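You operate a simulated robot arm through the tools that you are given. There is no shell and no other tool. Be economical: measure what you need, move in short steps, check, and stop when the job is done.

Carry out the task below with a simulated two-armed robot. There is one attempt and no reset: what you move stays moved.

Task
Pick up the jug from the top of the small grey table with one hand, pass it to the other hand and put it on the top of the green tank. Set down upright: jug.

Only the result counts: the job must be done as asked and must still hold three seconds after the hand-in. Knocking over, shifting, dropping, spilling or breaking anything else fails it.

Robot
Two 7-joint arms with two-finger parallel grippers on one trunk, on a base that drives. Base frame: it is fixed to the floor where the robot stands at the start and does not move with it; the origin is under the middle of the robot, x ahead of it, y to its left, z up. Units: mm, degrees, N and s.
The left shoulder is at the start at [50, 158, 958], the right one opposite. With the tool pointing down near the work surface each hand reaches from about 100 to 620 mm from the robot's upright axis, wherever it stands, measured 20 degrees to its own side. Places, roughly: top of the green tank (24x22 cm) [-3620, -1520, 1040]. Payload 3.91 kg a hand.
The tool frame of a hand sits at the grasp point between the pads (the TCP): z along the fingers, y along the line on which they close. The tips reach 30 mm beyond it. Largest opening 110 mm; finger width 20, thickness 10; the body of the gripper, 48 by 112 mm, starts 55 mm behind the TCP.
Orientation is that of the tool frame in the base frame, as a unit quaternion [x, y, z, w]. With the fingers straight down and closing along the base's y, the tool's x points along the base's -x, its y along +y and its z along -z.

Tools
- The arms move only by the tool jog_arm. It takes "left_increments", "right_increments" or both (then of equal length, played together; a hand with none holds still); each is a list that holds one entry, the list of rows, each a list of 7 numbers: the shift along the tool's x, y, z in mm, then the turn, a rotation vector about the tool's x, y, z in degrees, then the opening, from 0 (shut) to 1 (fully open). In form: [[[dx, dy, dz, wx, wy, wz, jaw], ...]]. A call has 1 to 20 rows; each row shifts and turns the commanded pose from where the row before left it, along the tool's axes as they then stand. Rows are played at 5 a second. More than 50 mm and 8.6 degrees between two rows, or a gripper value outside its range, and nothing of the call is played. Where a pose cannot be reached the arm comes as near as it can. A force on the tool above 40 N (or 10 N above the force at the start of the call, whichever is more), or a blocked arm, ends the call early, and 0.2 s more pass. The fingers move at their own pace (about 153 mm/s each) and stop on an object; they squeeze with about 26 N. The grip force told is the motor's: it shows also when the fingers shut on nothing. Time passes only in rows, and 0.2 s behind the last, so rows that do not move let the fingers close. The reply holds the time, the measured pose of the TCP, the force on the tool along the base axes, the opening and the grip force, in the units named above and with some noise, with the torque about the TCP (base axes, N m) and any sound that the robot's microphone picked up.
- Cameras (640 x 400 px; columns grow to the right, rows downward): "scene" is now at [111.6, 33.5, 1075]; the picture's right is [0.41, -0.91, 0.00], its down [-0.69, -0.31, -0.65] and it looks along [0.59, 0.27, -0.76] (base axes); focal length 263 px, centre (320, 200). "left" rides on the left gripper at [72, -17, -103] in its tool frame; the picture's right is [0.23, 0.97, 0.00], its down [-0.76, 0.18, -0.62] and it looks along [-0.61, 0.14, 0.78] (tool axes); focal length 222 px, centre (320, 200). "right" rides on the right gripper at [72, 17, -103] in its tool frame; the picture's right is [-0.23, 0.97, 0.00], its down [-0.76, -0.18, -0.62] and it looks along [-0.61, -0.14, 0.78] (tool axes); focal length 222 px, centre (320, 200). There is no depth. A picture from a camera that has moved, and an enlarged one, comes with that camera's place and axes in the base frame and with its lens.
- camera(camera): a new picture of that camera. No time passes.
- move_column(by): slides the trunk up (or, below 0, down) by that many mm; the arms and the scene camera ride with it, the base frame stays. It gives what a move gives, with no picture.
- roll_base(legs): drives the robot by 1 to 6 legs, each [ahead, turn to the left] in mm and degrees, along the robot's own axes; the way and the turn of a leg run together, so that a leg with both is an arc; at most 1500 mm and 180 degrees a leg. The arms and the cameras ride along, it lands a little off, and it stops where it bumps. It gives what a move gives.
- pan_tilt(pan, tilt): turns the head with the scene camera to pan (to the left, within 80 degrees either way) and tilt (down, from -29 to 69), counted from straight ahead of the robot. It gives what a move gives.
- enlarge(camera, box): a new picture of the part [left, top, right, bottom] of that camera's present view, enlarged. No time passes.
- job_done(): hands the job in; it is judged then, once.

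Work in short steps. Places have to be worked out from the pictures, the camera data and where the tool is seen: move nearer, look again, correct. Check each grasp and each placing, and mend what went wrong. You have 120 turns and 88 pictures in all, those below and enlarged ones among them. Open the grippers and draw the arms clear of the work before you hand the job in, unless the task says otherwise; then end with one line.

The tools are called after ">>>" by a JSON object that holds its "api" and its "payload". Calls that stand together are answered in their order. jog_arm: Moves the arms, as the interface text tells. Its arguments: {"type":"object","properties":{"left_increments":{"type":"array","items":{"type":"array","items":{"type":"array","items":{"type":"number"}}}},"right_increments":{"type":"array","items":{"type":"array","items":{"type":"array","items":{"type":"number"}}}}},"required":[]} The other tools are called the same way: move_column (by) slides the trunk up or down; roll_base (legs) drives the base; pan_tilt (pan, tilt) turns the head that bears the scene camera; camera (camera) takes a picture; enlarge (camera, box) takes an enlarged picture of a part of a camera's view; job_done () hands the job in.

At the start:

```text
time_s: 0.0
left_tool_pos: [366.2, 345.4, 700.1]
left_orientation: [-0.001, 1.0, 0.0, 0.0]
left_contact_force: [0.0, 0.4, -0.3]
left_ft_torque: [0.0, -0.02, 0.01]
left_gripper_width: 110.3
left_finger_force: 0.1
right_tool_pos: [465.9, -79.4, 733.6]
right_orientation: [0.0, 1.0, 0.0, 0.0]
right_contact_force: [0.5, -0.2, 0.7]
right_ft_torque: [-0.02, 0.0, -0.01]
right_gripper_width: 109.8
right_finger_force: 0.1
trunk travel left (down, up): [-200.0, 282.0]
robot x, y, heading: [-4.8, 1.0, -0.2]
head pan, tilt: [24.4, 49.4]
```

scene: 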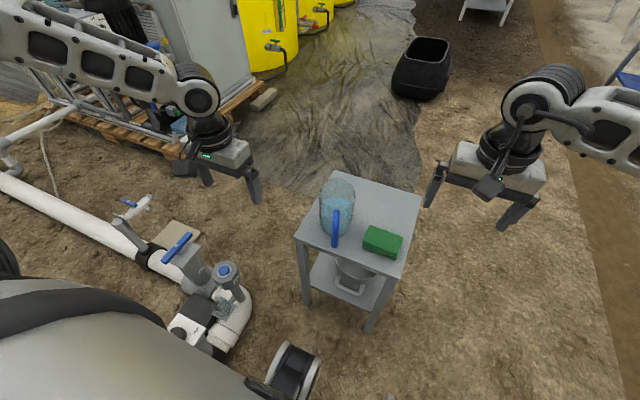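
right: 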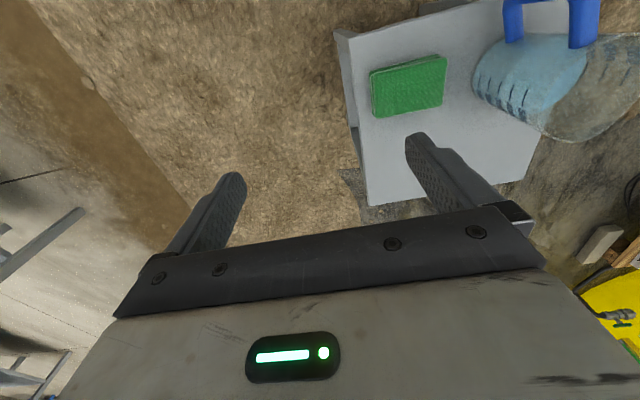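
left: 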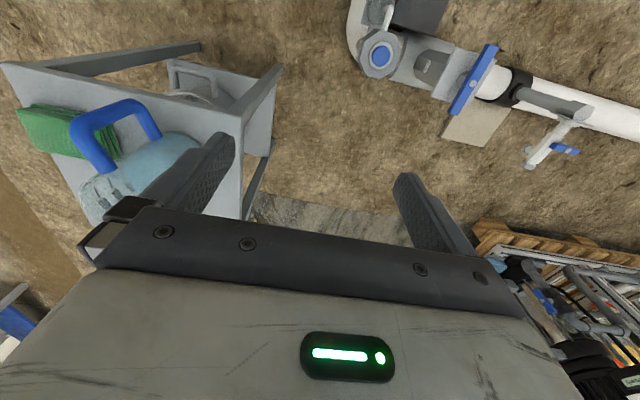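

I see the jug (clear, blue liquid, blue handle) on the small grey table with a green sponge. I look closer at it.

>>> {"api": "enlarge", "payload": {"camera": "scene", "box": [270, 150, 450, 340]}}

>>> {"api": "enlarge", "payload": {"camera": "left", "box": [0, 50, 290, 240]}}

```text
2.11 times, centred on (360, 245) of scene
camera zoom: at [111.6, 33.5, 1075.0], right [0.41, -0.91, 0.0], down [-0.69, -0.31, -0.65], along [0.59, 0.27, -0.76], focal length 553 px, centre (236, 105)
```

zoom: 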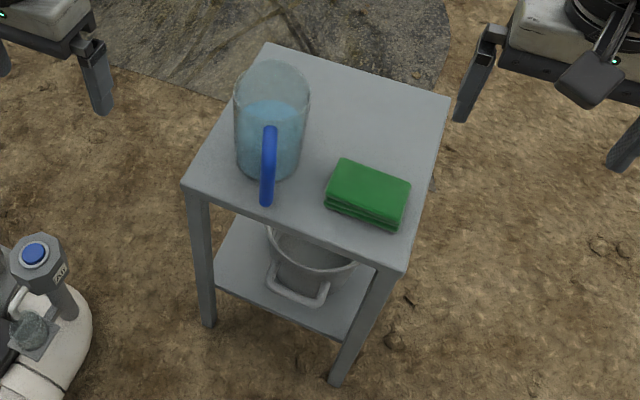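

```text
2.11 times, centred on (145, 145) of left
camera zoom: at [295.3, 327.6, 803.5], right [-0.23, 0.97, 0.0], down [0.76, 0.18, 0.62], along [0.61, 0.14, -0.78], focal length 468 px, centre (688, 316)
```

zoom: 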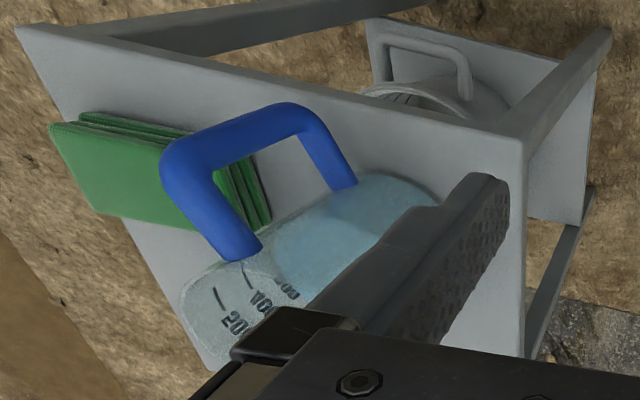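

Triangulated: jug base about (480,160,~508), height ~140, diameter ~78, handle pointing toward the robot (azimuth ~199°). Plan: right hand takes it from above, left hand takes it horizontally low on the body. I move the right hand part-way over and look.

>>> {"api": "jog_arm", "payload": {"right_increments": [[[0, 40, 0, 0, 0, 0, 1], [-5, 40, 0, 0, 0, 0, 1], [-5, 40, 0, 0, 0, 0, 1], [0, 30, 0, 0, 0, 0, 1]]]}}

>>> {"api": "camera", "payload": {"camera": "right"}}

>>> {"api": "camera", "payload": {"camera": "scene"}}

```text
time_s: 1.0
left_tool_pos: [367.3, 345.5, 700.4]
left_orientation: [0.0, 1.0, 0.0, 0.0]
left_contact_force: [0.2, -0.5, 0.0]
left_ft_torque: [-0.01, -0.01, 0.03]
left_gripper_width: 110.0
left_finger_force: 0.0
right_tool_pos: [475.2, 71.3, 732.4]
right_orientation: [0.0, 1.0, -0.001, 0.0]
right_contact_force: [-0.2, -0.1, 0.7]
right_ft_torque: [-0.03, -0.02, 0.0]
right_gripper_width: 110.1
right_finger_force: 0.1
trunk travel left (down, up): [-200.0, 282.0]
robot x, y, heading: [0.1, -1.4, 0.1]
head pan, tilt: [24.4, 49.4]
```

```text
82 pictures are left
camera right: at [404.7, 88.2, 835.3], right [0.23, 0.97, 0.0], down [0.76, -0.18, 0.62], along [0.61, -0.14, -0.78], focal length 222 px, centre (320, 200)
```

right: 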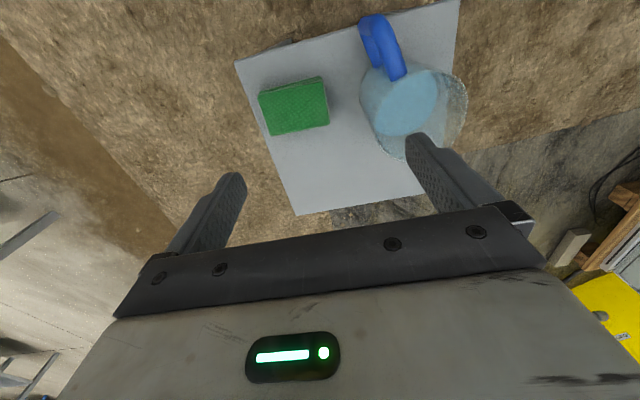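

```text
81 pictures are left
camera scene: at [111.6, 33.6, 1075.0], right [0.41, -0.91, 0.0], down [-0.69, -0.31, -0.65], along [0.59, 0.27, -0.76], focal length 263 px, centre (320, 200)
```

scene: 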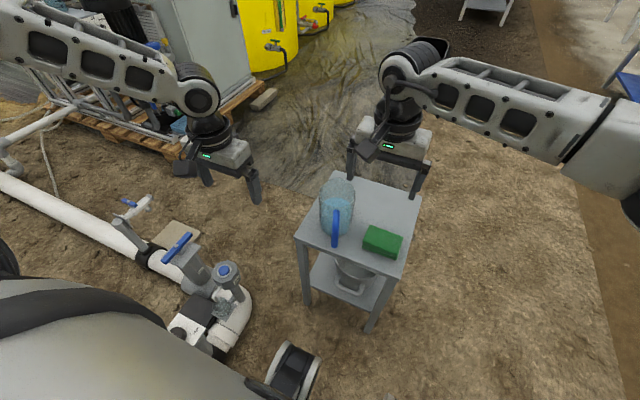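

I enlarge the right view to get the rim, base and handle.

>>> {"api": "enlarge", "payload": {"camera": "right", "box": [340, 0, 500, 180]}}

```text
2.22 times, centred on (420, 90) of right
camera zoom: at [404.7, 88.2, 835.3], right [0.23, 0.97, 0.0], down [0.76, -0.18, 0.62], along [0.61, -0.14, -0.78], focal length 494 px, centre (98, 444)
```

zoom: 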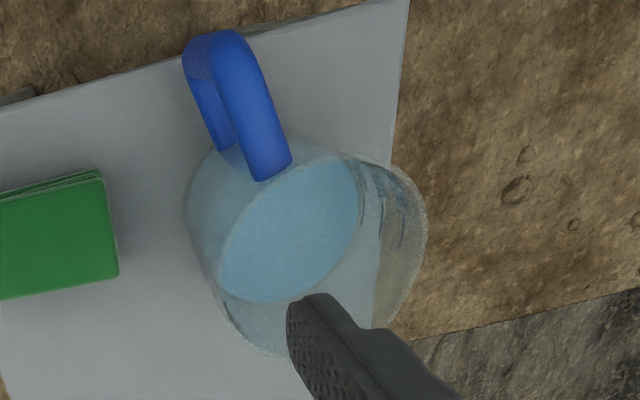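

Rim centre ≈ (483,158), handle azimuth ≈ 200°. I move above the jug, with the closing axis at azimuth ~70°.

>>> {"api": "jog_arm", "payload": {"right_increments": [[[-4, 45, 0, 0, 0, 0, 1], [-4, 42, 0, 0, 0, 0, 1], [0, 0, 0, 0, 0, 7, 1], [0, 0, 0, 0, 0, 7, 1], [0, 0, 0, 0, 0, 6, 1]]]}}

>>> {"api": "camera", "payload": {"camera": "right"}}

>>> {"api": "enlarge", "payload": {"camera": "scene", "box": [270, 100, 450, 260]}}

```text
time_s: 2.2
left_tool_pos: [367.6, 345.3, 699.9]
left_orientation: [0.0, 1.0, 0.0, 0.0]
left_contact_force: [-1.2, 1.0, -0.3]
left_ft_torque: [0.01, 0.01, 0.01]
left_gripper_width: 110.1
left_finger_force: 0.1
right_tool_pos: [483.8, 148.0, 733.5]
right_orientation: [0.174, 0.985, 0.001, 0.0]
right_contact_force: [-0.2, -0.6, 0.5]
right_ft_torque: [0.01, 0.01, 0.0]
right_gripper_width: 109.9
right_finger_force: 0.0
right hand out of reach, approached as far as the arm can: row 2
trunk travel left (down, up): [-200.0, 282.0]
robot x, y, heading: [-1.3, -0.8, 0.1]
head pan, tilt: [24.4, 49.4]
```

```text
79 pictures are left
camera right: at [422.4, 187.9, 837.6], right [0.55, 0.84, 0.0], down [0.65, -0.43, 0.62], along [0.52, -0.34, -0.78], focal length 222 px, centre (320, 200)
```

right: 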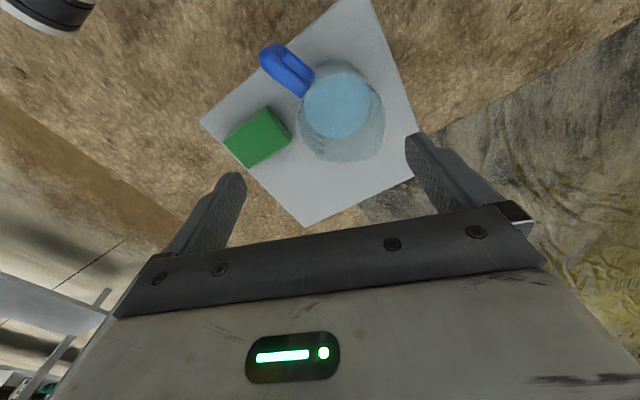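

```text
2.50 times, centred on (360, 180) of scene
camera zoom: at [111.6, 33.5, 1075.0], right [0.41, -0.91, 0.0], down [-0.69, -0.31, -0.65], along [0.59, 0.27, -0.76], focal length 657 px, centre (220, 250)
```

zoom: 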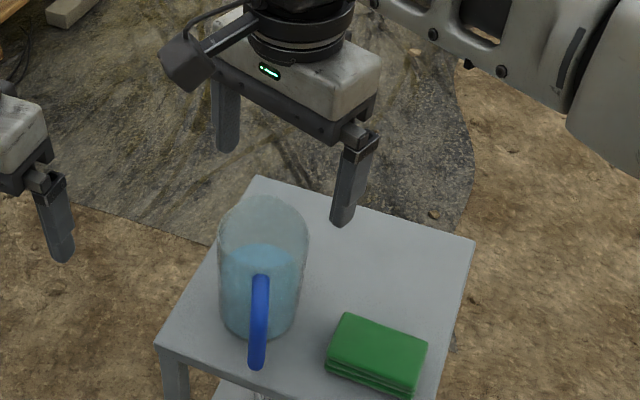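

The right arm is at its reach limit, so I turn the base left 20° in place (clear of the pipes) to bring the jug in front of the right arm.

>>> {"api": "roll_base", "payload": {"legs": [[0, 20]]}}

>>> {"api": "camera", "payload": {"camera": "scene"}}

```text
time_s: 3.7
left_tool_pos: [225.4, 451.3, 699.2]
left_orientation: [-0.177, 0.984, 0.0, 0.0]
left_contact_force: [-0.3, -0.5, -1.4]
left_ft_torque: [0.01, 0.0, -0.02]
left_gripper_width: 110.1
left_finger_force: 0.1
right_tool_pos: [403.3, 304.8, 733.1]
right_orientation: [-0.001, 1.0, 0.0, 0.0]
right_contact_force: [0.4, 0.2, -0.7]
right_ft_torque: [0.0, -0.01, 0.0]
right_gripper_width: 109.9
right_finger_force: 0.1
trunk travel left (down, up): [-200.0, 282.0]
robot x, y, heading: [-2.2, -1.0, 20.1]
head pan, tilt: [24.4, 49.4]
```

```text
77 pictures are left
camera scene: at [93.6, 69.8, 1075.0], right [0.7, -0.71, 0.0], down [-0.54, -0.53, -0.65], along [0.46, 0.46, -0.76], focal length 263 px, centre (320, 200)
```

scene: 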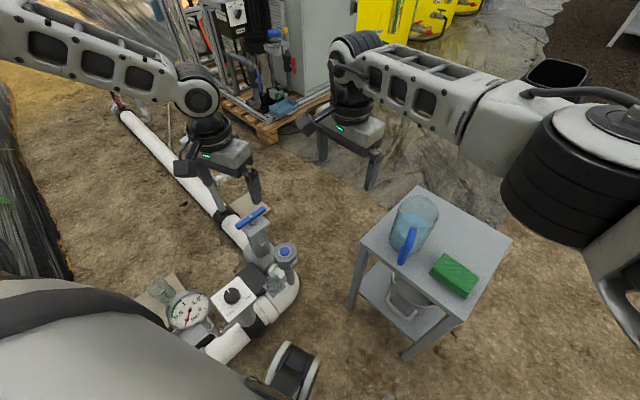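

Now tool axes align with base axes again. I move the right TCP over the jug at (483,158).

>>> {"api": "jog_arm", "payload": {"right_increments": [[[-20, -37, 0, 0, 0, 0, 1], [-20, -37, 0, 0, 0, 0, 1], [-20, -37, 0, 0, 0, 0, 1], [-20, -36, 0, 0, 0, 0, 1], [0, 0, 0, 0, 0, 0, 1]]]}}

>>> {"api": "camera", "payload": {"camera": "right"}}

>>> {"api": "enlarge", "payload": {"camera": "scene", "box": [340, 80, 520, 300]}}

>>> {"api": "enlarge", "payload": {"camera": "left", "box": [0, 0, 240, 200]}}

```text
time_s: 4.9
left_tool_pos: [224.6, 451.5, 700.6]
left_orientation: [-0.176, 0.984, -0.001, 0.0]
left_contact_force: [0.7, -0.2, -0.5]
left_ft_torque: [0.0, -0.02, 0.01]
left_gripper_width: 109.6
left_finger_force: 0.0
right_tool_pos: [484.8, 158.0, 733.6]
right_orientation: [-0.001, 1.0, 0.001, 0.0]
right_contact_force: [-0.7, 0.0, 0.1]
right_ft_torque: [0.01, 0.0, 0.03]
right_gripper_width: 109.9
right_finger_force: 0.0
trunk travel left (down, up): [-200.0, 282.0]
robot x, y, heading: [2.6, 2.0, 20.0]
head pan, tilt: [24.4, 49.4]
```

```text
76 pictures are left
camera right: at [412.7, 174.4, 838.3], right [0.22, 0.97, 0.0], down [0.76, -0.18, 0.62], along [0.61, -0.14, -0.78], focal length 222 px, centre (320, 200)
```

right: 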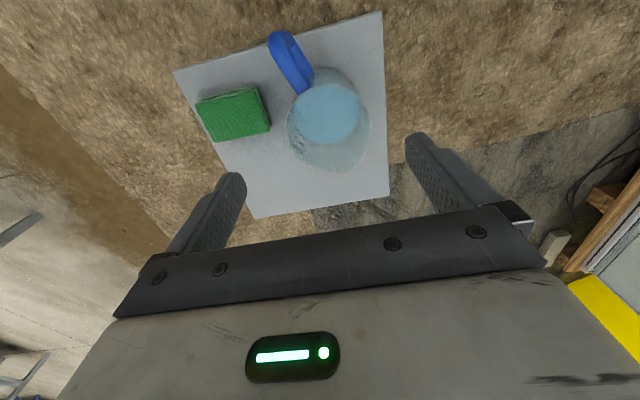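

```text
1.82 times, centred on (430, 190) of scene
camera zoom: at [93.8, 69.6, 1075.0], right [0.7, -0.71, 0.0], down [-0.54, -0.53, -0.65], along [0.46, 0.46, -0.76], focal length 478 px, centre (120, 218)
```

zoom: 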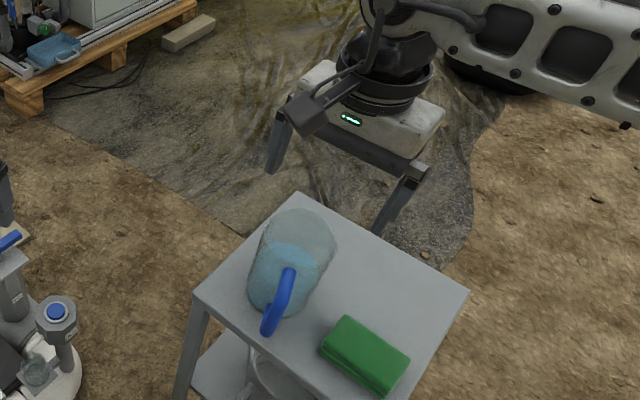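

```text
2.00 times, centred on (120, 100) of left
camera zoom: at [163.7, 409.2, 803.6], right [-0.55, 0.83, 0.0], down [0.65, 0.43, 0.62], along [0.52, 0.34, -0.78], focal length 444 px, centre (720, 400)
```

zoom: 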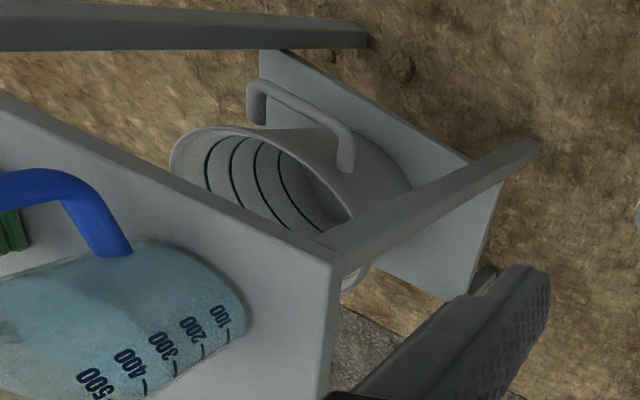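

Refined estimate: axis at about (487,164), rim z≈638, table z≈510. I descend part way with fingers straddling the jug and check.

>>> {"api": "jog_arm", "payload": {"right_increments": [[[-2, 5, 0, 0, 0, 0, 1], [0, 0, 30, 0, 0, 0, 1], [0, 0, 30, 0, 0, 0, 1], [0, 0, 30, 0, 0, 0, 1], [0, 0, 15, 0, 0, 0, 1]]]}}

>>> {"api": "camera", "payload": {"camera": "right"}}

>>> {"api": "enlarge", "payload": {"camera": "scene", "box": [340, 80, 520, 300]}}

```text
time_s: 6.1
left_tool_pos: [225.4, 451.3, 700.1]
left_orientation: [-0.176, 0.984, 0.001, 0.0]
left_contact_force: [-0.6, 0.6, 1.2]
left_ft_torque: [0.03, -0.02, 0.02]
left_gripper_width: 110.0
left_finger_force: 0.0
right_tool_pos: [485.2, 163.6, 628.9]
right_orientation: [-0.001, 1.0, 0.0, 0.0]
right_contact_force: [0.2, 0.1, 0.2]
right_ft_torque: [0.0, -0.02, -0.02]
right_gripper_width: 110.3
right_finger_force: 0.0
trunk travel left (down, up): [-200.0, 282.0]
robot x, y, heading: [0.1, -0.7, 20.2]
head pan, tilt: [24.4, 49.4]
```

```text
73 pictures are left
camera right: at [414.3, 180.8, 732.4], right [0.22, 0.97, 0.0], down [0.76, -0.18, 0.62], along [0.61, -0.14, -0.78], focal length 222 px, centre (320, 200)
```

right: 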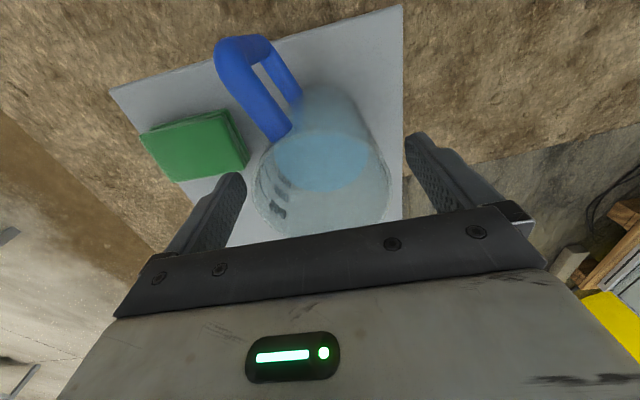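

```text
1.82 times, centred on (430, 190) of scene
camera zoom: at [93.7, 69.7, 1075.0], right [0.7, -0.71, 0.0], down [-0.54, -0.53, -0.65], along [0.46, 0.46, -0.76], focal length 478 px, centre (120, 218)
```

zoom: 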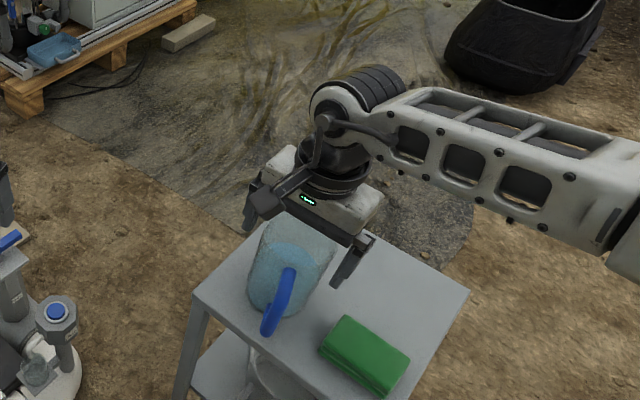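

Jug is centred between the fingers (TCP projects at px (320,190), rim centre matches). I go down 22 mm more and close.

>>> {"api": "jog_arm", "payload": {"right_increments": [[[0, 0, 11, 0, 0, 0, 1], [0, 0, 11, 0, 0, 0, 1], [0, 0, 0, 0, 0, 0, 0.8], [0, 0, 0, 0, 0, 0, 0.65], [0, 0, 0, 0, 0, 0, 0.3], [0, 0, 0, 0, 0, 0, 0], [0, 0, 0, 0, 0, 0, 0]]]}}

>>> {"api": "camera", "payload": {"camera": "right"}}

```text
time_s: 7.7
left_tool_pos: [225.4, 452.1, 699.3]
left_orientation: [-0.176, 0.984, 0.0, 0.0]
left_contact_force: [0.0, 0.7, -0.6]
left_ft_torque: [-0.01, -0.01, 0.0]
left_gripper_width: 109.8
left_finger_force: 0.1
right_tool_pos: [487.9, 164.4, 605.8]
right_orientation: [-0.002, 1.0, 0.0, 0.0]
right_contact_force: [0.6, 0.8, -0.4]
right_ft_torque: [0.0, 0.01, -0.03]
right_gripper_width: 86.9
right_finger_force: 26.3
trunk travel left (down, up): [-200.0, 282.0]
robot x, y, heading: [-0.0, 1.3, 20.3]
head pan, tilt: [24.4, 49.4]
```

```text
71 pictures are left
camera right: at [415.2, 180.4, 710.2], right [0.22, 0.97, 0.0], down [0.76, -0.18, 0.62], along [0.61, -0.14, -0.78], focal length 222 px, centre (320, 200)
```

right: 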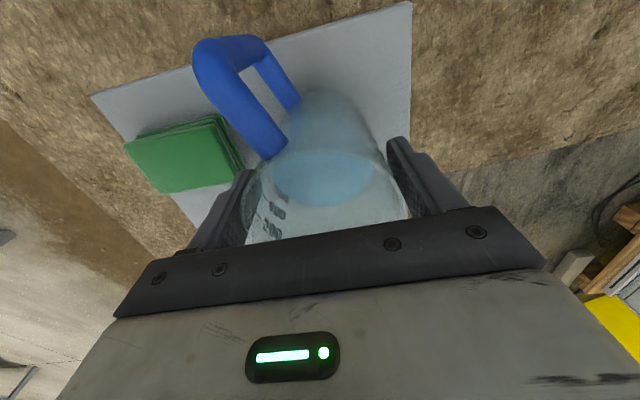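

Gripped (87 mm wide, 26 N). I lift slowly.

>>> {"api": "jog_arm", "payload": {"right_increments": [[[0, 0, -3, 0, 0, 0, 0], [0, 0, -6, 0, 0, 0, 0], [0, 0, -8, 0, 0, 0, 0], [0, 0, -8, 0, 0, 0, 0], [0, 0, -5, 0, 0, 0, 0]]]}}

>>> {"api": "camera", "payload": {"camera": "scene"}}

>>> {"api": "camera", "payload": {"camera": "right"}}

```text
time_s: 8.9
left_tool_pos: [225.4, 451.5, 700.3]
left_orientation: [-0.176, 0.984, 0.0, 0.0]
left_contact_force: [0.4, -0.7, -0.2]
left_ft_torque: [0.01, 0.02, 0.03]
left_gripper_width: 109.9
left_finger_force: 0.1
right_tool_pos: [487.4, 164.8, 636.5]
right_orientation: [-0.001, 1.0, 0.0, 0.0]
right_contact_force: [-0.1, 0.6, -3.0]
right_ft_torque: [-0.01, -0.05, 0.02]
right_gripper_width: 86.7
right_finger_force: 25.5
trunk travel left (down, up): [-200.0, 282.0]
robot x, y, heading: [1.5, -1.2, 20.2]
head pan, tilt: [24.4, 49.4]
```

```text
70 pictures are left
camera scene: at [94.0, 69.8, 1074.9], right [0.7, -0.71, 0.0], down [-0.54, -0.53, -0.65], along [0.46, 0.46, -0.76], focal length 263 px, centre (320, 200)
```

scene: 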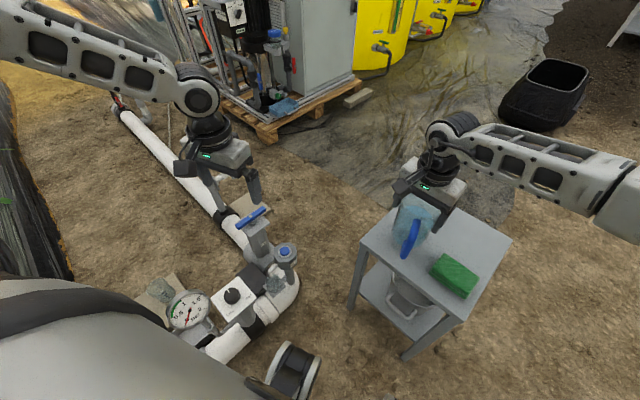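

```text
69 pictures are left
camera right: at [414.4, 180.6, 740.3], right [0.22, 0.97, 0.0], down [0.76, -0.18, 0.62], along [0.61, -0.14, -0.78], focal length 222 px, centre (320, 200)
```

right: 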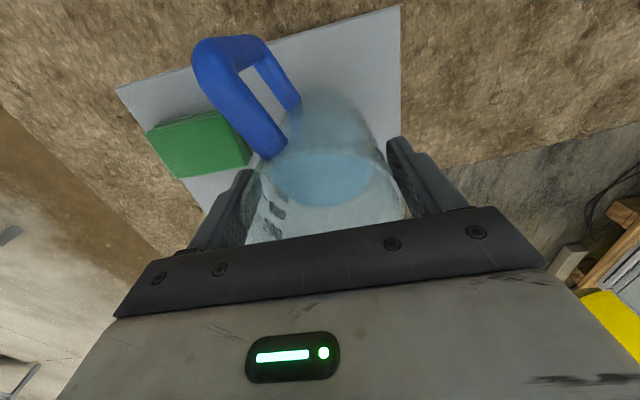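

Holding (≈3 N). I raise the trunk to clear the table, then will turn the jug so its handle faces right.

>>> {"api": "move_column", "payload": {"by": 150}}

>>> {"api": "jog_arm", "payload": {"right_increments": [[[20, -3, 0, 0, 0, -7, 0], [20, -5, 0, 0, 0, -7, 0], [20, -8, 0, 0, 0, -7, 0], [20, -8, 0, 0, 0, -7, 0], [0, 0, 0, 0, 0, -7, 0], [0, 0, 0, 0, 0, -7, 0], [0, 0, 0, 0, 0, 0, 0]]]}}

>>> {"api": "camera", "payload": {"camera": "scene"}}

```text
time_s: 10.6
left_tool_pos: [226.1, 451.8, 850.5]
left_orientation: [-0.176, 0.984, 0.0, 0.0]
left_contact_force: [0.2, 0.6, 0.4]
left_ft_torque: [-0.01, -0.02, -0.03]
left_gripper_width: 110.2
left_finger_force: 0.1
right_tool_pos: [485.8, 164.0, 786.7]
right_orientation: [-0.002, 1.0, 0.0, 0.0]
right_contact_force: [0.6, 0.1, -4.4]
right_ft_torque: [0.03, -0.02, -0.01]
right_gripper_width: 86.7
right_finger_force: 26.1
trunk travel left (down, up): [-350.0, 132.0]
robot x, y, heading: [0.9, 1.6, 20.0]
head pan, tilt: [24.4, 49.4]
```

```text
time_s: 12.2
left_tool_pos: [225.9, 451.3, 849.7]
left_orientation: [-0.175, 0.985, 0.0, 0.001]
left_contact_force: [-0.6, 0.0, 0.0]
left_ft_torque: [-0.01, 0.01, -0.02]
left_gripper_width: 110.3
left_finger_force: 0.1
right_tool_pos: [412.9, 125.9, 787.6]
right_orientation: [-0.361, 0.932, 0.0, 0.0]
right_contact_force: [-0.8, 0.4, -4.0]
right_ft_torque: [0.06, 0.0, 0.02]
right_gripper_width: 86.7
right_finger_force: 25.7
trunk travel left (down, up): [-350.0, 132.0]
robot x, y, heading: [1.5, -1.8, 20.5]
head pan, tilt: [24.4, 49.4]
```

```text
68 pictures are left
camera scene: at [94.0, 69.8, 1224.9], right [0.7, -0.71, 0.0], down [-0.54, -0.53, -0.65], along [0.46, 0.46, -0.76], focal length 263 px, centre (320, 200)
```

scene: 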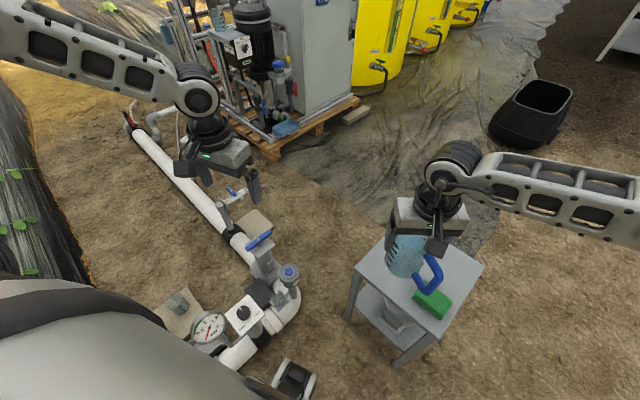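

Rotation works. I keep turning the jug another 56°.

>>> {"api": "jog_arm", "payload": {"right_increments": [[[0, 0, 0, 0, 0, -7, 0], [0, 0, 0, 0, 0, -7, 0], [0, 0, 0, 0, 0, -7, 0], [0, 0, 0, 0, 0, -7, 0], [0, 0, 0, 0, 0, -7, 0], [0, 0, 0, 0, 0, -7, 0], [0, 0, 0, 0, 0, -7, 0], [0, 0, 0, 0, 0, -7, 0], [0, 0, 0, 0, 0, 0, 0]]]}}

>>> {"api": "camera", "payload": {"camera": "scene"}}

```text
time_s: 14.2
left_tool_pos: [225.6, 451.3, 849.4]
left_orientation: [-0.177, 0.984, 0.001, 0.0]
left_contact_force: [-0.8, 0.2, -0.3]
left_ft_torque: [0.0, 0.0, 0.02]
left_gripper_width: 109.8
left_finger_force: 0.1
right_tool_pos: [414.0, 125.6, 786.5]
right_orientation: [-0.693, 0.721, 0.0, -0.001]
right_contact_force: [-0.9, 0.6, -4.1]
right_ft_torque: [-0.01, 0.02, -0.01]
right_gripper_width: 86.8
right_finger_force: 25.8
right hand out of reach, approached as far as the arm can: row 7, 8
trunk travel left (down, up): [-350.0, 132.0]
robot x, y, heading: [-1.4, 0.9, 20.2]
head pan, tilt: [24.4, 49.4]
```

```text
67 pictures are left
camera scene: at [94.0, 69.7, 1224.9], right [0.7, -0.71, 0.0], down [-0.54, -0.53, -0.65], along [0.46, 0.46, -0.76], focal length 263 px, centre (320, 200)
```

scene: 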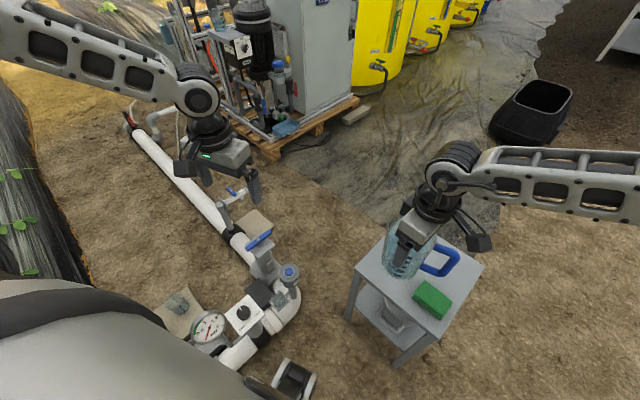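

Jug now has its handle at azimuth ≈288° and right closing axis at ≈178°. The left hand should come from azimuth ≈115°, tilted ~20°, camera up. I turn the left hand in free space first.

>>> {"api": "jog_arm", "payload": {"left_increments": [[[0, 0, 0, 0, 0, -8, 1], [0, 0, 0, 0, 0, -8, 1], [0, 0, 0, 0, 0, -8, 1], [0, 0, 0, 0, 0, -8, 1], [0, 0, 0, 0, 0, -8, 1], [0, 0, 0, 0, 0, -8, 1], [0, 0, 0, 0, 0, -8, 1], [0, 0, 0, 0, 0, -8, 1], [0, 0, 0, 0, 0, -8, 1], [0, 0, 0, 0, 0, -8, 1], [0, 0, 0, 0, 0, -8, 1], [0, 0, 0, 0, 0, -7, 1]]]}}

```text
time_s: 16.8
left_tool_pos: [226.1, 451.7, 850.1]
left_orientation: [0.845, -0.535, 0.0, 0.0]
left_contact_force: [0.3, 0.4, 0.0]
left_ft_torque: [0.03, 0.0, 0.0]
left_gripper_width: 110.0
left_finger_force: 0.1
right_tool_pos: [413.2, 125.7, 786.3]
right_orientation: [-0.693, 0.721, 0.0, 0.0]
right_contact_force: [-0.2, 1.0, -3.6]
right_ft_torque: [0.05, 0.03, -0.05]
right_gripper_width: 86.9
right_finger_force: 25.6
trunk travel left (down, up): [-350.0, 132.0]
robot x, y, heading: [-0.0, 0.0, 20.3]
head pan, tilt: [24.4, 49.4]
```

Reached. Now the 70° tilt (positive about tool y), camera going up.

>>> {"api": "jog_arm", "payload": {"left_increments": [[[0, 0, 0, 0, 7.8, 0, 1], [0, 0, 0, 0, 7.8, 0, 1], [0, 0, 0, 0, 7.8, 0, 1], [0, 0, 0, 0, 7.8, 0, 1], [0, 0, 0, 0, 7.8, 0, 1], [0, 0, 0, 0, 7.8, 0, 1], [0, 0, 0, 0, 7.8, 0, 1], [0, 0, 0, 0, 7.8, 0, 1], [0, 0, 0, 0, 7.6, 0, 1]]]}}

>>> {"api": "camera", "payload": {"camera": "left"}}

>>> {"api": "camera", "payload": {"camera": "scene"}}

```text
time_s: 18.8
left_tool_pos: [190.4, 435.4, 884.3]
left_orientation: [0.692, -0.439, 0.484, 0.306]
left_contact_force: [-0.6, 0.2, -0.1]
left_ft_torque: [-0.03, 0.0, -0.01]
left_gripper_width: 110.0
left_finger_force: 0.1
left hand out of reach, approached as far as the arm can: row 8, 9
right_tool_pos: [412.9, 124.4, 786.7]
right_orientation: [-0.693, 0.721, 0.0, 0.0]
right_contact_force: [0.0, -0.3, -2.6]
right_ft_torque: [0.02, -0.01, 0.0]
right_gripper_width: 86.9
right_finger_force: 26.1
trunk travel left (down, up): [-350.0, 132.0]
robot x, y, heading: [-0.6, 1.0, 20.5]
head pan, tilt: [24.4, 49.4]
```

```text
66 pictures are left
camera left: at [174.3, 506.3, 988.2], right [-0.85, -0.49, 0.21], down [-0.52, 0.69, -0.5], along [0.1, -0.54, -0.84], focal length 222 px, centre (320, 200)
```

left: 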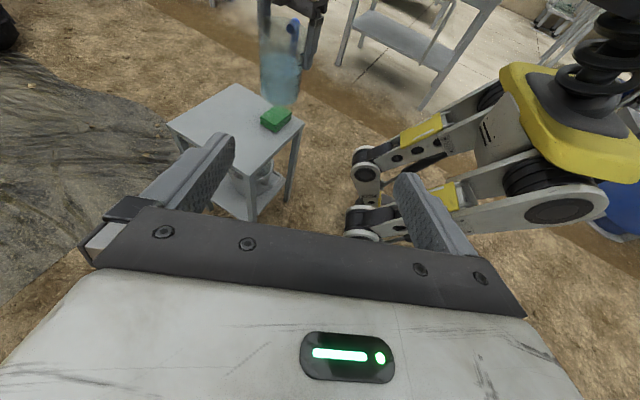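

```text
65 pictures are left
camera scene: at [93.8, 69.8, 1225.0], right [0.7, -0.71, 0.0], down [-0.54, -0.53, -0.65], along [0.46, 0.46, -0.76], focal length 263 px, centre (320, 200)
```

scene: 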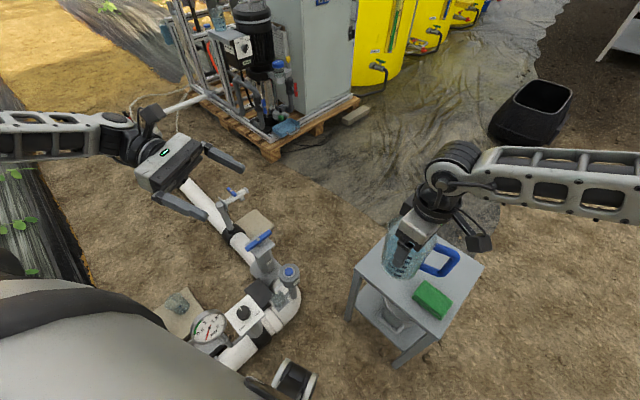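

The orientation is exactly as wanted; only the position was short (too close to the body). I move toward a pre-grasp point ~120 mm from the jug axis.

>>> {"api": "jog_arm", "payload": {"left_increments": [[[-6.8, -10, 41.3, 0, 0, 0, 1], [-6.8, -10, 41.3, 0, 0, 0, 1], [-6.8, -10, 41.3, 0, 0, 0, 1], [-6.8, -10, 41.3, 0, 0, 0, 1], [-6.8, -10, 41.3, 0, 0, 0, 1], [-6.8, -10, 41.3, 0, 0, 0, 1], [-6.8, -10, 41.3, 0, 0, 0, 1], [0, 0, 0, 0, 0, 0, 1]]]}}

>>> {"api": "camera", "payload": {"camera": "left"}}

>>> {"api": "camera", "payload": {"camera": "scene"}}

```text
time_s: 20.6
left_tool_pos: [206.0, 256.5, 890.6]
left_orientation: [0.693, -0.439, 0.484, 0.306]
left_contact_force: [0.0, -0.1, -0.2]
left_ft_torque: [0.0, -0.02, 0.0]
left_gripper_width: 109.9
left_finger_force: 0.0
left hand out of reach, approached as far as the arm can: row 1, 2, 3, 4, 5, 6, 7
right_tool_pos: [413.7, 125.8, 787.3]
right_orientation: [-0.693, 0.721, 0.0, 0.001]
right_contact_force: [-0.8, 0.2, -3.8]
right_ft_torque: [0.07, 0.0, 0.01]
right_gripper_width: 86.9
right_finger_force: 26.4
trunk travel left (down, up): [-350.0, 132.0]
robot x, y, heading: [-2.2, -1.5, 20.2]
head pan, tilt: [24.4, 49.4]
```

```text
64 pictures are left
camera left: at [190.7, 327.2, 994.0], right [-0.85, -0.49, 0.21], down [-0.52, 0.69, -0.5], along [0.1, -0.54, -0.84], focal length 222 px, centre (320, 200)
```

left: 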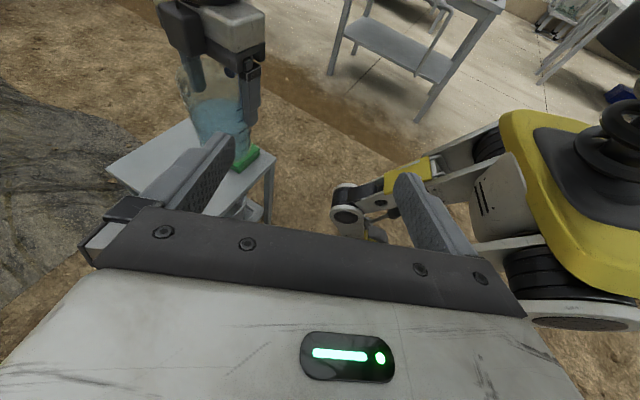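

```text
63 pictures are left
camera scene: at [94.0, 69.7, 1224.9], right [0.7, -0.71, 0.0], down [-0.54, -0.53, -0.65], along [0.46, 0.46, -0.76], focal length 263 px, centre (320, 200)
```

scene: 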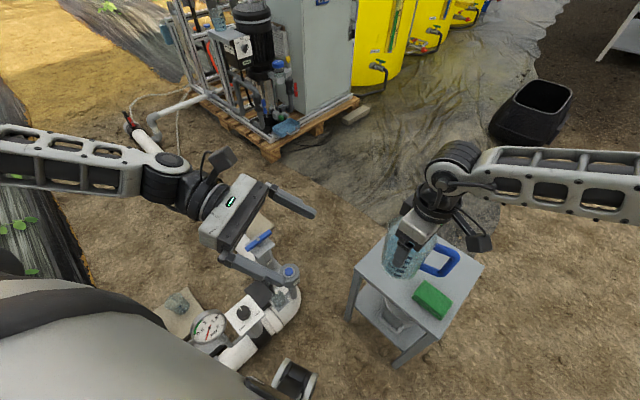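

Camera-up is at a joint limit. I'll use the natural camera-down orientation instead: undo the tilt, then roll the other way.

>>> {"api": "jog_arm", "payload": {"left_increments": [[[0, 0, -20, 0, -7.8, 0, 1], [0, 0, -20, 0, -7.8, 0, 1], [0, 0, -20, 0, -7.8, 0, 1], [0, 0, -20, 0, -7.8, 0, 1], [0, 0, 0, 0, -7.8, 0, 1], [0, 0, 0, 0, -7.8, 0, 1], [0, 0, 0, 0, -7.8, 0, 1], [0, 0, 0, 0, -7.8, 0, 1], [0, 0, 0, 0, -7.6, 0, 1], [0, 0, 0, 0, 0, 8, 1], [0, 0, 0, 0, 0, 8, 1], [0, 0, 0, 0, 0, 8, 1], [0, 0, 0, 0, 0, 8, 1], [0, 0, 0, 0, 0, 8, 1], [0, 0, 0, 0, 0, 8, 1], [0, 0, 0, 0, 0, 8, 1], [0, 0, 0, 0, 0, 8, 1], [0, 0, 0, 0, 0, 8, 1], [0, 0, 0, 0, 0, 8, 1], [0, 0, 0, 0, 0, 8, 1]]]}}

```text
time_s: 24.8
left_tool_pos: [177.9, 318.8, 932.6]
left_orientation: [-0.234, 0.972, 0.0, 0.0]
left_contact_force: [-0.8, 0.5, -0.2]
left_ft_torque: [0.02, 0.01, -0.01]
left_gripper_width: 109.9
left_finger_force: 0.1
right_tool_pos: [412.2, 126.2, 787.1]
right_orientation: [-0.693, 0.721, 0.0, 0.001]
right_contact_force: [-0.5, 0.3, -4.3]
right_ft_torque: [-0.02, 0.01, -0.01]
right_gripper_width: 86.6
right_finger_force: 25.8
trunk travel left (down, up): [-350.0, 132.0]
robot x, y, heading: [0.3, -3.3, 20.2]
head pan, tilt: [24.4, 49.4]
```

Now I move it outward/down a bit, then roll 72° and tilt up.

>>> {"api": "jog_arm", "payload": {"left_increments": [[[-15, 13.5, 32, 0, 0, 0, 1], [-15, 13.5, 32, 0, 0, 0, 1], [-15, 13.5, 32, 0, 0, 0, 1], [-15, 13.5, 32, 0, 0, 0, 1], [0, 0, 0, 0, 0, 8, 1], [0, 0, 0, 0, 0, 8, 1], [0, 0, 0, 0, 0, 8, 1], [0, 0, 0, 0, 0, 8, 1], [0, 0, 0, 0, 0, 8, 1], [0, 0, 0, 0, 0, 8, 1], [0, 0, 0, 0, 0, 8, 1], [0, 0, 0, 0, 0, 8, 1], [0, 0, 0, 0, 0, 8, 1], [0, 0, 0, 0, -8, 0, 1], [0, 0, 0, 0, -8, 0, 1], [0, 0, 0, 0, -8, 0, 1], [0, 0, 0, 0, -8, 0, 1], [0, 0, 0, 0, -8, 0, 1], [0, 0, 0, 0, -8, 0, 1]]]}}

>>> {"api": "camera", "payload": {"camera": "scene"}}

```text
time_s: 28.8
left_tool_pos: [204.3, 392.1, 805.1]
left_orientation: [0.348, 0.844, -0.155, 0.377]
left_contact_force: [0.1, 0.5, 0.0]
left_ft_torque: [-0.01, -0.02, -0.01]
left_gripper_width: 110.0
left_finger_force: 0.1
right_tool_pos: [413.4, 124.9, 787.4]
right_orientation: [-0.693, 0.721, 0.0, -0.001]
right_contact_force: [1.0, -0.3, -4.7]
right_ft_torque: [0.04, 0.01, -0.01]
right_gripper_width: 86.7
right_finger_force: 26.1
trunk travel left (down, up): [-350.0, 132.0]
robot x, y, heading: [2.9, -1.8, 20.1]
head pan, tilt: [24.4, 49.4]
```

```text
62 pictures are left
camera scene: at [93.9, 69.8, 1225.0], right [0.7, -0.71, 0.0], down [-0.54, -0.53, -0.65], along [0.46, 0.46, -0.76], focal length 263 px, centre (320, 200)
```

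scene: 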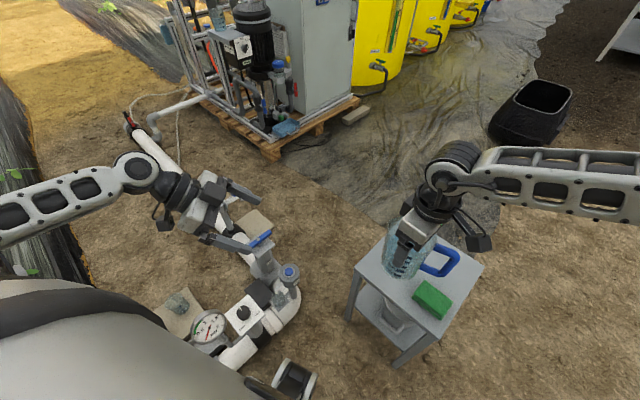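

No limits hit. Continue the tilt to horizontal.

>>> {"api": "jog_arm", "payload": {"left_increments": [[[0, 0, 0, 0, -8, 0, 1], [0, 0, 0, 0, -8, 0, 1], [0, 0, 0, 0, -8, 0, 1], [0, 0, 0, 0, -8, 0, 1], [0, 0, 0, 0, -8, 0, 1], [0, 0, 0, 0, -2, 0, 1]]]}}

>>> {"api": "camera", "payload": {"camera": "left"}}

```text
time_s: 30.2
left_tool_pos: [205.8, 392.2, 803.9]
left_orientation: [0.27, 0.654, -0.27, 0.654]
left_contact_force: [0.8, -0.4, -0.2]
left_ft_torque: [-0.01, -0.01, 0.01]
left_gripper_width: 110.0
left_finger_force: 0.1
right_tool_pos: [413.0, 125.3, 786.7]
right_orientation: [-0.693, 0.721, 0.0, 0.001]
right_contact_force: [-0.6, 0.3, -3.9]
right_ft_torque: [0.04, -0.02, 0.02]
right_gripper_width: 86.7
right_finger_force: 26.0
trunk travel left (down, up): [-350.0, 132.0]
robot x, y, heading: [0.7, -0.1, 20.3]
head pan, tilt: [24.4, 49.4]
```

```text
61 pictures are left
camera left: at [120.8, 452.7, 731.4], right [0.69, 0.69, -0.23], down [-0.32, 0.57, 0.76], along [0.65, -0.45, 0.61], focal length 222 px, centre (320, 200)
```

left: 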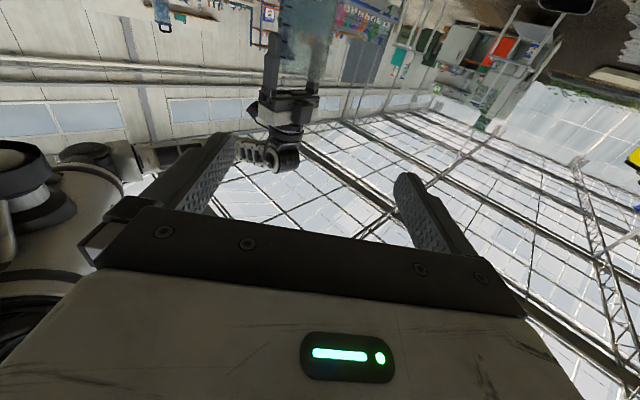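

Horizontal orientation reached exactly (tool x down, y az 45°, z az −45°). I move to a pre-grasp spot 130 mm from the jug axis and look.

>>> {"api": "jog_arm", "payload": {"left_increments": [[[15, -8.5, 41, 0, 0, 0, 1], [15, -8.5, 41, 0, 0, 0, 1], [15, -8.5, 41, 0, 0, 0, 1], [15, -8.5, 41, 0, 0, 0, 1], [14, -8.5, 41, 0, 0, 0, 1], [0, 0, 0, 0, 0, 0, 1]]]}}

>>> {"api": "camera", "payload": {"camera": "left"}}

>>> {"api": "enlarge", "payload": {"camera": "scene", "box": [300, 130, 500, 330]}}

```text
time_s: 31.6
left_tool_pos: [319.9, 215.7, 728.4]
left_orientation: [0.27, 0.654, -0.269, 0.654]
left_contact_force: [0.5, 0.3, 0.2]
left_ft_torque: [-0.01, 0.01, -0.02]
left_gripper_width: 109.9
left_finger_force: 0.1
right_tool_pos: [413.4, 126.6, 787.8]
right_orientation: [-0.693, 0.721, 0.0, -0.001]
right_contact_force: [0.5, 0.8, -3.7]
right_ft_torque: [0.01, 0.04, 0.02]
right_gripper_width: 86.7
right_finger_force: 25.8
trunk travel left (down, up): [-350.0, 132.0]
robot x, y, heading: [1.2, 2.5, 20.2]
head pan, tilt: [24.4, 49.4]
```

```text
60 pictures are left
camera left: at [235.7, 275.2, 656.5], right [0.69, 0.69, -0.23], down [-0.32, 0.56, 0.76], along [0.66, -0.45, 0.61], focal length 222 px, centre (320, 200)
```

left: 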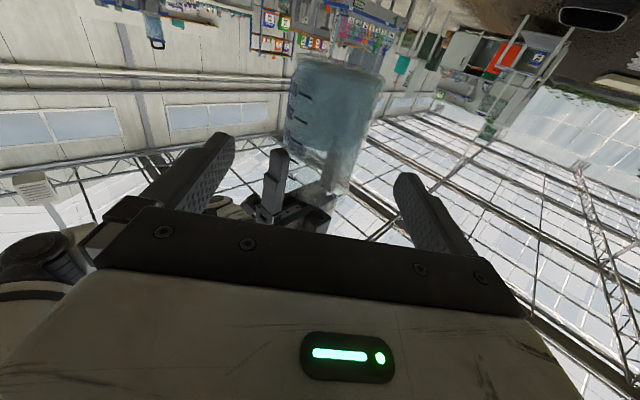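

```text
2.00 times, centred on (400, 230) of scene
camera zoom: at [94.0, 69.8, 1224.9], right [0.7, -0.71, 0.0], down [-0.54, -0.53, -0.65], along [0.46, 0.46, -0.76], focal length 526 px, centre (160, 140)
```

zoom: 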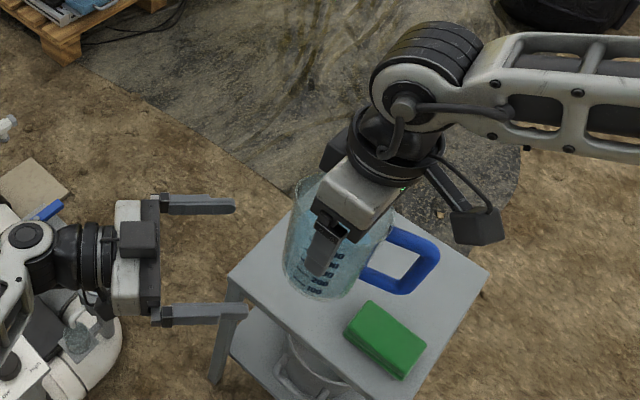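

Base of jug ≈ z 685 and lateral alignment fits within 3 mm. I lower to z≈722 (body under right finger tips) and advance until the jug is nearly at TCP.

>>> {"api": "jog_arm", "payload": {"left_increments": [[[6, 3, 25, 0, 0, 0, 1], [0, 0, 30, 0, 0, 0, 1], [0, 0, 25, 0, 0, 0, 1], [0, 0, 20, 0, 0, 0, 1], [0, 0, 15, 0, 0, 0, 1], [0, 0, 0, 0, 0, 0, 1]]]}}

>>> {"api": "camera", "payload": {"camera": "left"}}

>>> {"api": "enlarge", "payload": {"camera": "scene", "box": [300, 130, 500, 330]}}

```text
time_s: 33.0
left_tool_pos: [392.0, 151.4, 709.9]
left_orientation: [0.274, 0.669, -0.262, 0.639]
left_contact_force: [0.9, -0.7, 0.3]
left_ft_torque: [0.0, -0.01, -0.01]
left_gripper_width: 110.1
left_finger_force: 0.1
right_tool_pos: [412.9, 126.4, 785.7]
right_orientation: [-0.693, 0.721, 0.0, 0.0]
right_contact_force: [0.7, -0.1, -4.8]
right_ft_torque: [0.03, 0.02, 0.0]
right_gripper_width: 86.8
right_finger_force: 26.1
trunk travel left (down, up): [-350.0, 132.0]
robot x, y, heading: [1.2, 0.5, 20.2]
head pan, tilt: [24.4, 49.4]
```

```text
58 pictures are left
camera left: at [304.3, 213.0, 642.2], right [0.68, 0.7, -0.23], down [-0.29, 0.54, 0.79], along [0.67, -0.47, 0.57], focal length 222 px, centre (320, 200)
```

left: 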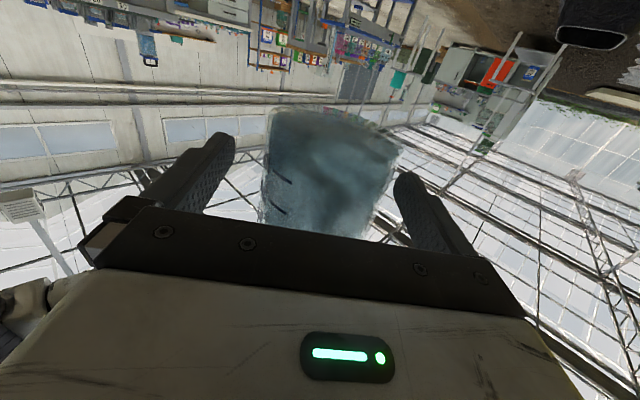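

```text
2.00 times, centred on (400, 230) of scene
camera zoom: at [94.0, 69.8, 1224.9], right [0.7, -0.71, 0.0], down [-0.54, -0.53, -0.65], along [0.46, 0.46, -0.76], focal length 526 px, centre (160, 140)
```

zoom: 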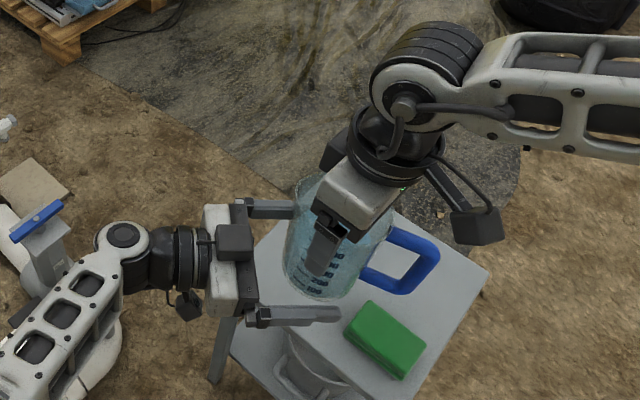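

The left pose is slightly off (z 710, 3° tilt) — maybe still settling. I wait two rows.

>>> {"api": "jog_arm", "payload": {"left_increments": [[[0, 0, 0, 0, 0, 0, 1], [0, 0, 0, 0, 0, 0, 1]]]}}

```text
time_s: 33.6
left_tool_pos: [392.1, 152.7, 710.4]
left_orientation: [0.276, 0.668, -0.263, 0.639]
left_contact_force: [0.6, -1.0, -0.3]
left_ft_torque: [-0.01, 0.01, 0.02]
left_gripper_width: 109.8
left_finger_force: 0.1
right_tool_pos: [413.5, 126.5, 787.7]
right_orientation: [-0.692, 0.722, 0.001, -0.001]
right_contact_force: [-0.1, 0.0, -4.0]
right_ft_torque: [-0.01, 0.04, -0.02]
right_gripper_width: 86.8
right_finger_force: 25.9
trunk travel left (down, up): [-350.0, 132.0]
robot x, y, heading: [-0.7, 0.1, 20.4]
head pan, tilt: [24.4, 49.4]
```

Left is near its reach limit there, so I bring the jug the last 30 mm to it with the right hand (and 10 mm down) instead.

>>> {"api": "jog_arm", "payload": {"right_increments": [[[0, 0, 5, 0, 0, 0, 0], [-5, 5, 5, 0, 0, 0, 0], [-8, 8, 0, 0, 0, 0, 0], [-5, 6, 0, 0, 0, 0, 0], [-3, 3, 0, 0, 0, 0, 0], [0, 0, 0, 0, 0, 0, 0]]]}}

>>> {"api": "camera", "payload": {"camera": "left"}}

>>> {"api": "enlarge", "payload": {"camera": "scene", "box": [300, 130, 500, 330]}}

```text
time_s: 35.0
left_tool_pos: [393.9, 152.4, 710.7]
left_orientation: [0.277, 0.667, -0.262, 0.64]
left_contact_force: [0.7, -0.1, -0.7]
left_ft_torque: [0.03, -0.01, 0.02]
left_gripper_width: 110.0
left_finger_force: 0.0
right_tool_pos: [392.2, 147.6, 776.5]
right_orientation: [-0.692, 0.722, 0.0, 0.0]
right_contact_force: [-0.1, 0.8, -3.7]
right_ft_torque: [0.02, 0.02, 0.01]
right_gripper_width: 86.4
right_finger_force: 26.1
trunk travel left (down, up): [-350.0, 132.0]
robot x, y, heading: [-4.4, -2.2, 20.0]
head pan, tilt: [24.4, 49.4]
```

```text
56 pictures are left
camera left: at [306.6, 213.8, 644.2], right [0.68, 0.7, -0.22], down [-0.3, 0.54, 0.79], along [0.67, -0.47, 0.57], focal length 222 px, centre (320, 200)
```

left: 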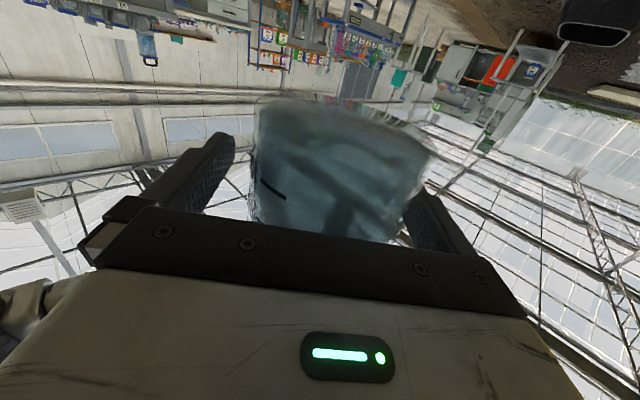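

```text
2.00 times, centred on (400, 230) of scene
camera zoom: at [94.0, 69.8, 1224.9], right [0.7, -0.71, 0.0], down [-0.54, -0.53, -0.65], along [0.46, 0.46, -0.76], focal length 526 px, centre (160, 140)
```

zoom: 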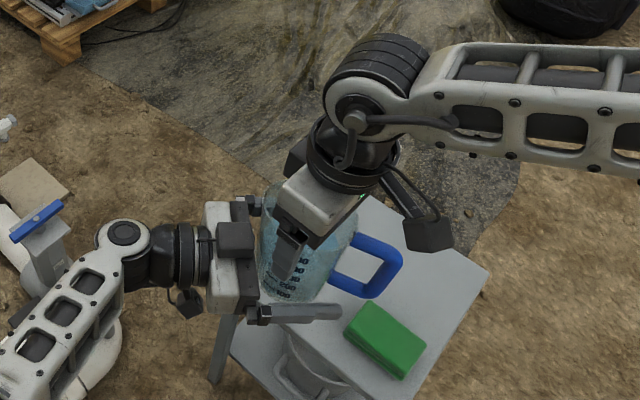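

Projection check: the finger mid-line at the base height falls at column 341, jug base centre seen at ~340 — centred. I close the left hand slowly.

>>> {"api": "jog_arm", "payload": {"left_increments": [[[0, 0, 0, 0, 0, 0, 0.9], [0, 0, 0, 0, 0, 0, 0.82], [0, 0, 0, 0, 0, 0, 0.77], [0, 0, 0, 0, 0, 0, 0.6], [0, 0, 0, 0, 0, 0, 0.3], [0, 0, 0, 0, 0, 0, 0], [0, 0, 0, 0, 0, 0, 0]]]}}

>>> {"api": "camera", "payload": {"camera": "left"}}

```text
time_s: 36.6
left_tool_pos: [394.0, 153.3, 713.0]
left_orientation: [0.276, 0.668, -0.26, 0.641]
left_contact_force: [14.5, 10.3, -5.3]
left_ft_torque: [-0.29, 0.71, -0.3]
left_gripper_width: 84.8
left_finger_force: 25.7
right_tool_pos: [391.8, 148.1, 777.3]
right_orientation: [-0.693, 0.721, 0.001, -0.001]
right_contact_force: [-14.2, -9.4, 5.3]
right_ft_torque: [-0.29, 0.22, 0.33]
right_gripper_width: 86.5
right_finger_force: 25.6
trunk travel left (down, up): [-350.0, 132.0]
robot x, y, heading: [1.6, 0.0, 20.3]
head pan, tilt: [24.4, 49.4]
```

```text
54 pictures are left
camera left: at [307.5, 215.1, 644.5], right [0.68, 0.7, -0.22], down [-0.3, 0.54, 0.79], along [0.67, -0.47, 0.57], focal length 222 px, centre (320, 200)
```

left: 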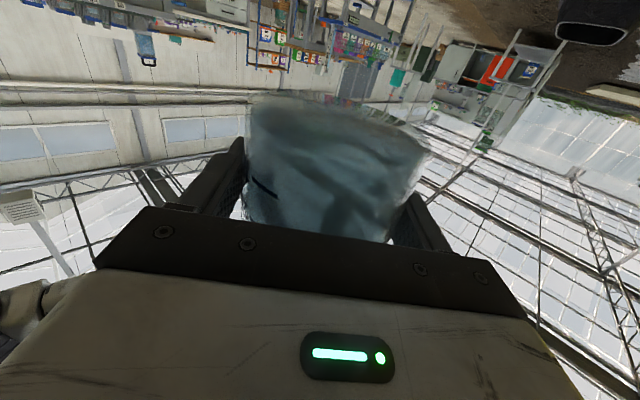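

Both hands hold, with ~18 N lateral conflict (jug lies toward left's +y). I relieve by shifting the left hand +y by 2 mm.

>>> {"api": "jog_arm", "payload": {"left_increments": [[[0, 1, 0, 0, 0, 0, 0], [0, 1, 0, 0, 0, 0, 0], [0, 0, 0, 0, 0, 0, 0]]]}}

```text
time_s: 37.4
left_tool_pos: [396.0, 152.7, 711.5]
left_orientation: [0.275, 0.666, -0.263, 0.642]
left_contact_force: [11.0, 2.0, 7.9]
left_ft_torque: [0.02, 0.57, 0.05]
left_gripper_width: 84.8
left_finger_force: 25.7
right_tool_pos: [391.8, 148.4, 776.1]
right_orientation: [-0.692, 0.722, 0.0, 0.0]
right_contact_force: [-11.6, -1.6, -11.3]
right_ft_torque: [-0.19, 0.14, 0.02]
right_gripper_width: 86.5
right_finger_force: 25.9
trunk travel left (down, up): [-350.0, 132.0]
robot x, y, heading: [1.9, -0.8, 20.1]
head pan, tilt: [24.4, 49.4]
```

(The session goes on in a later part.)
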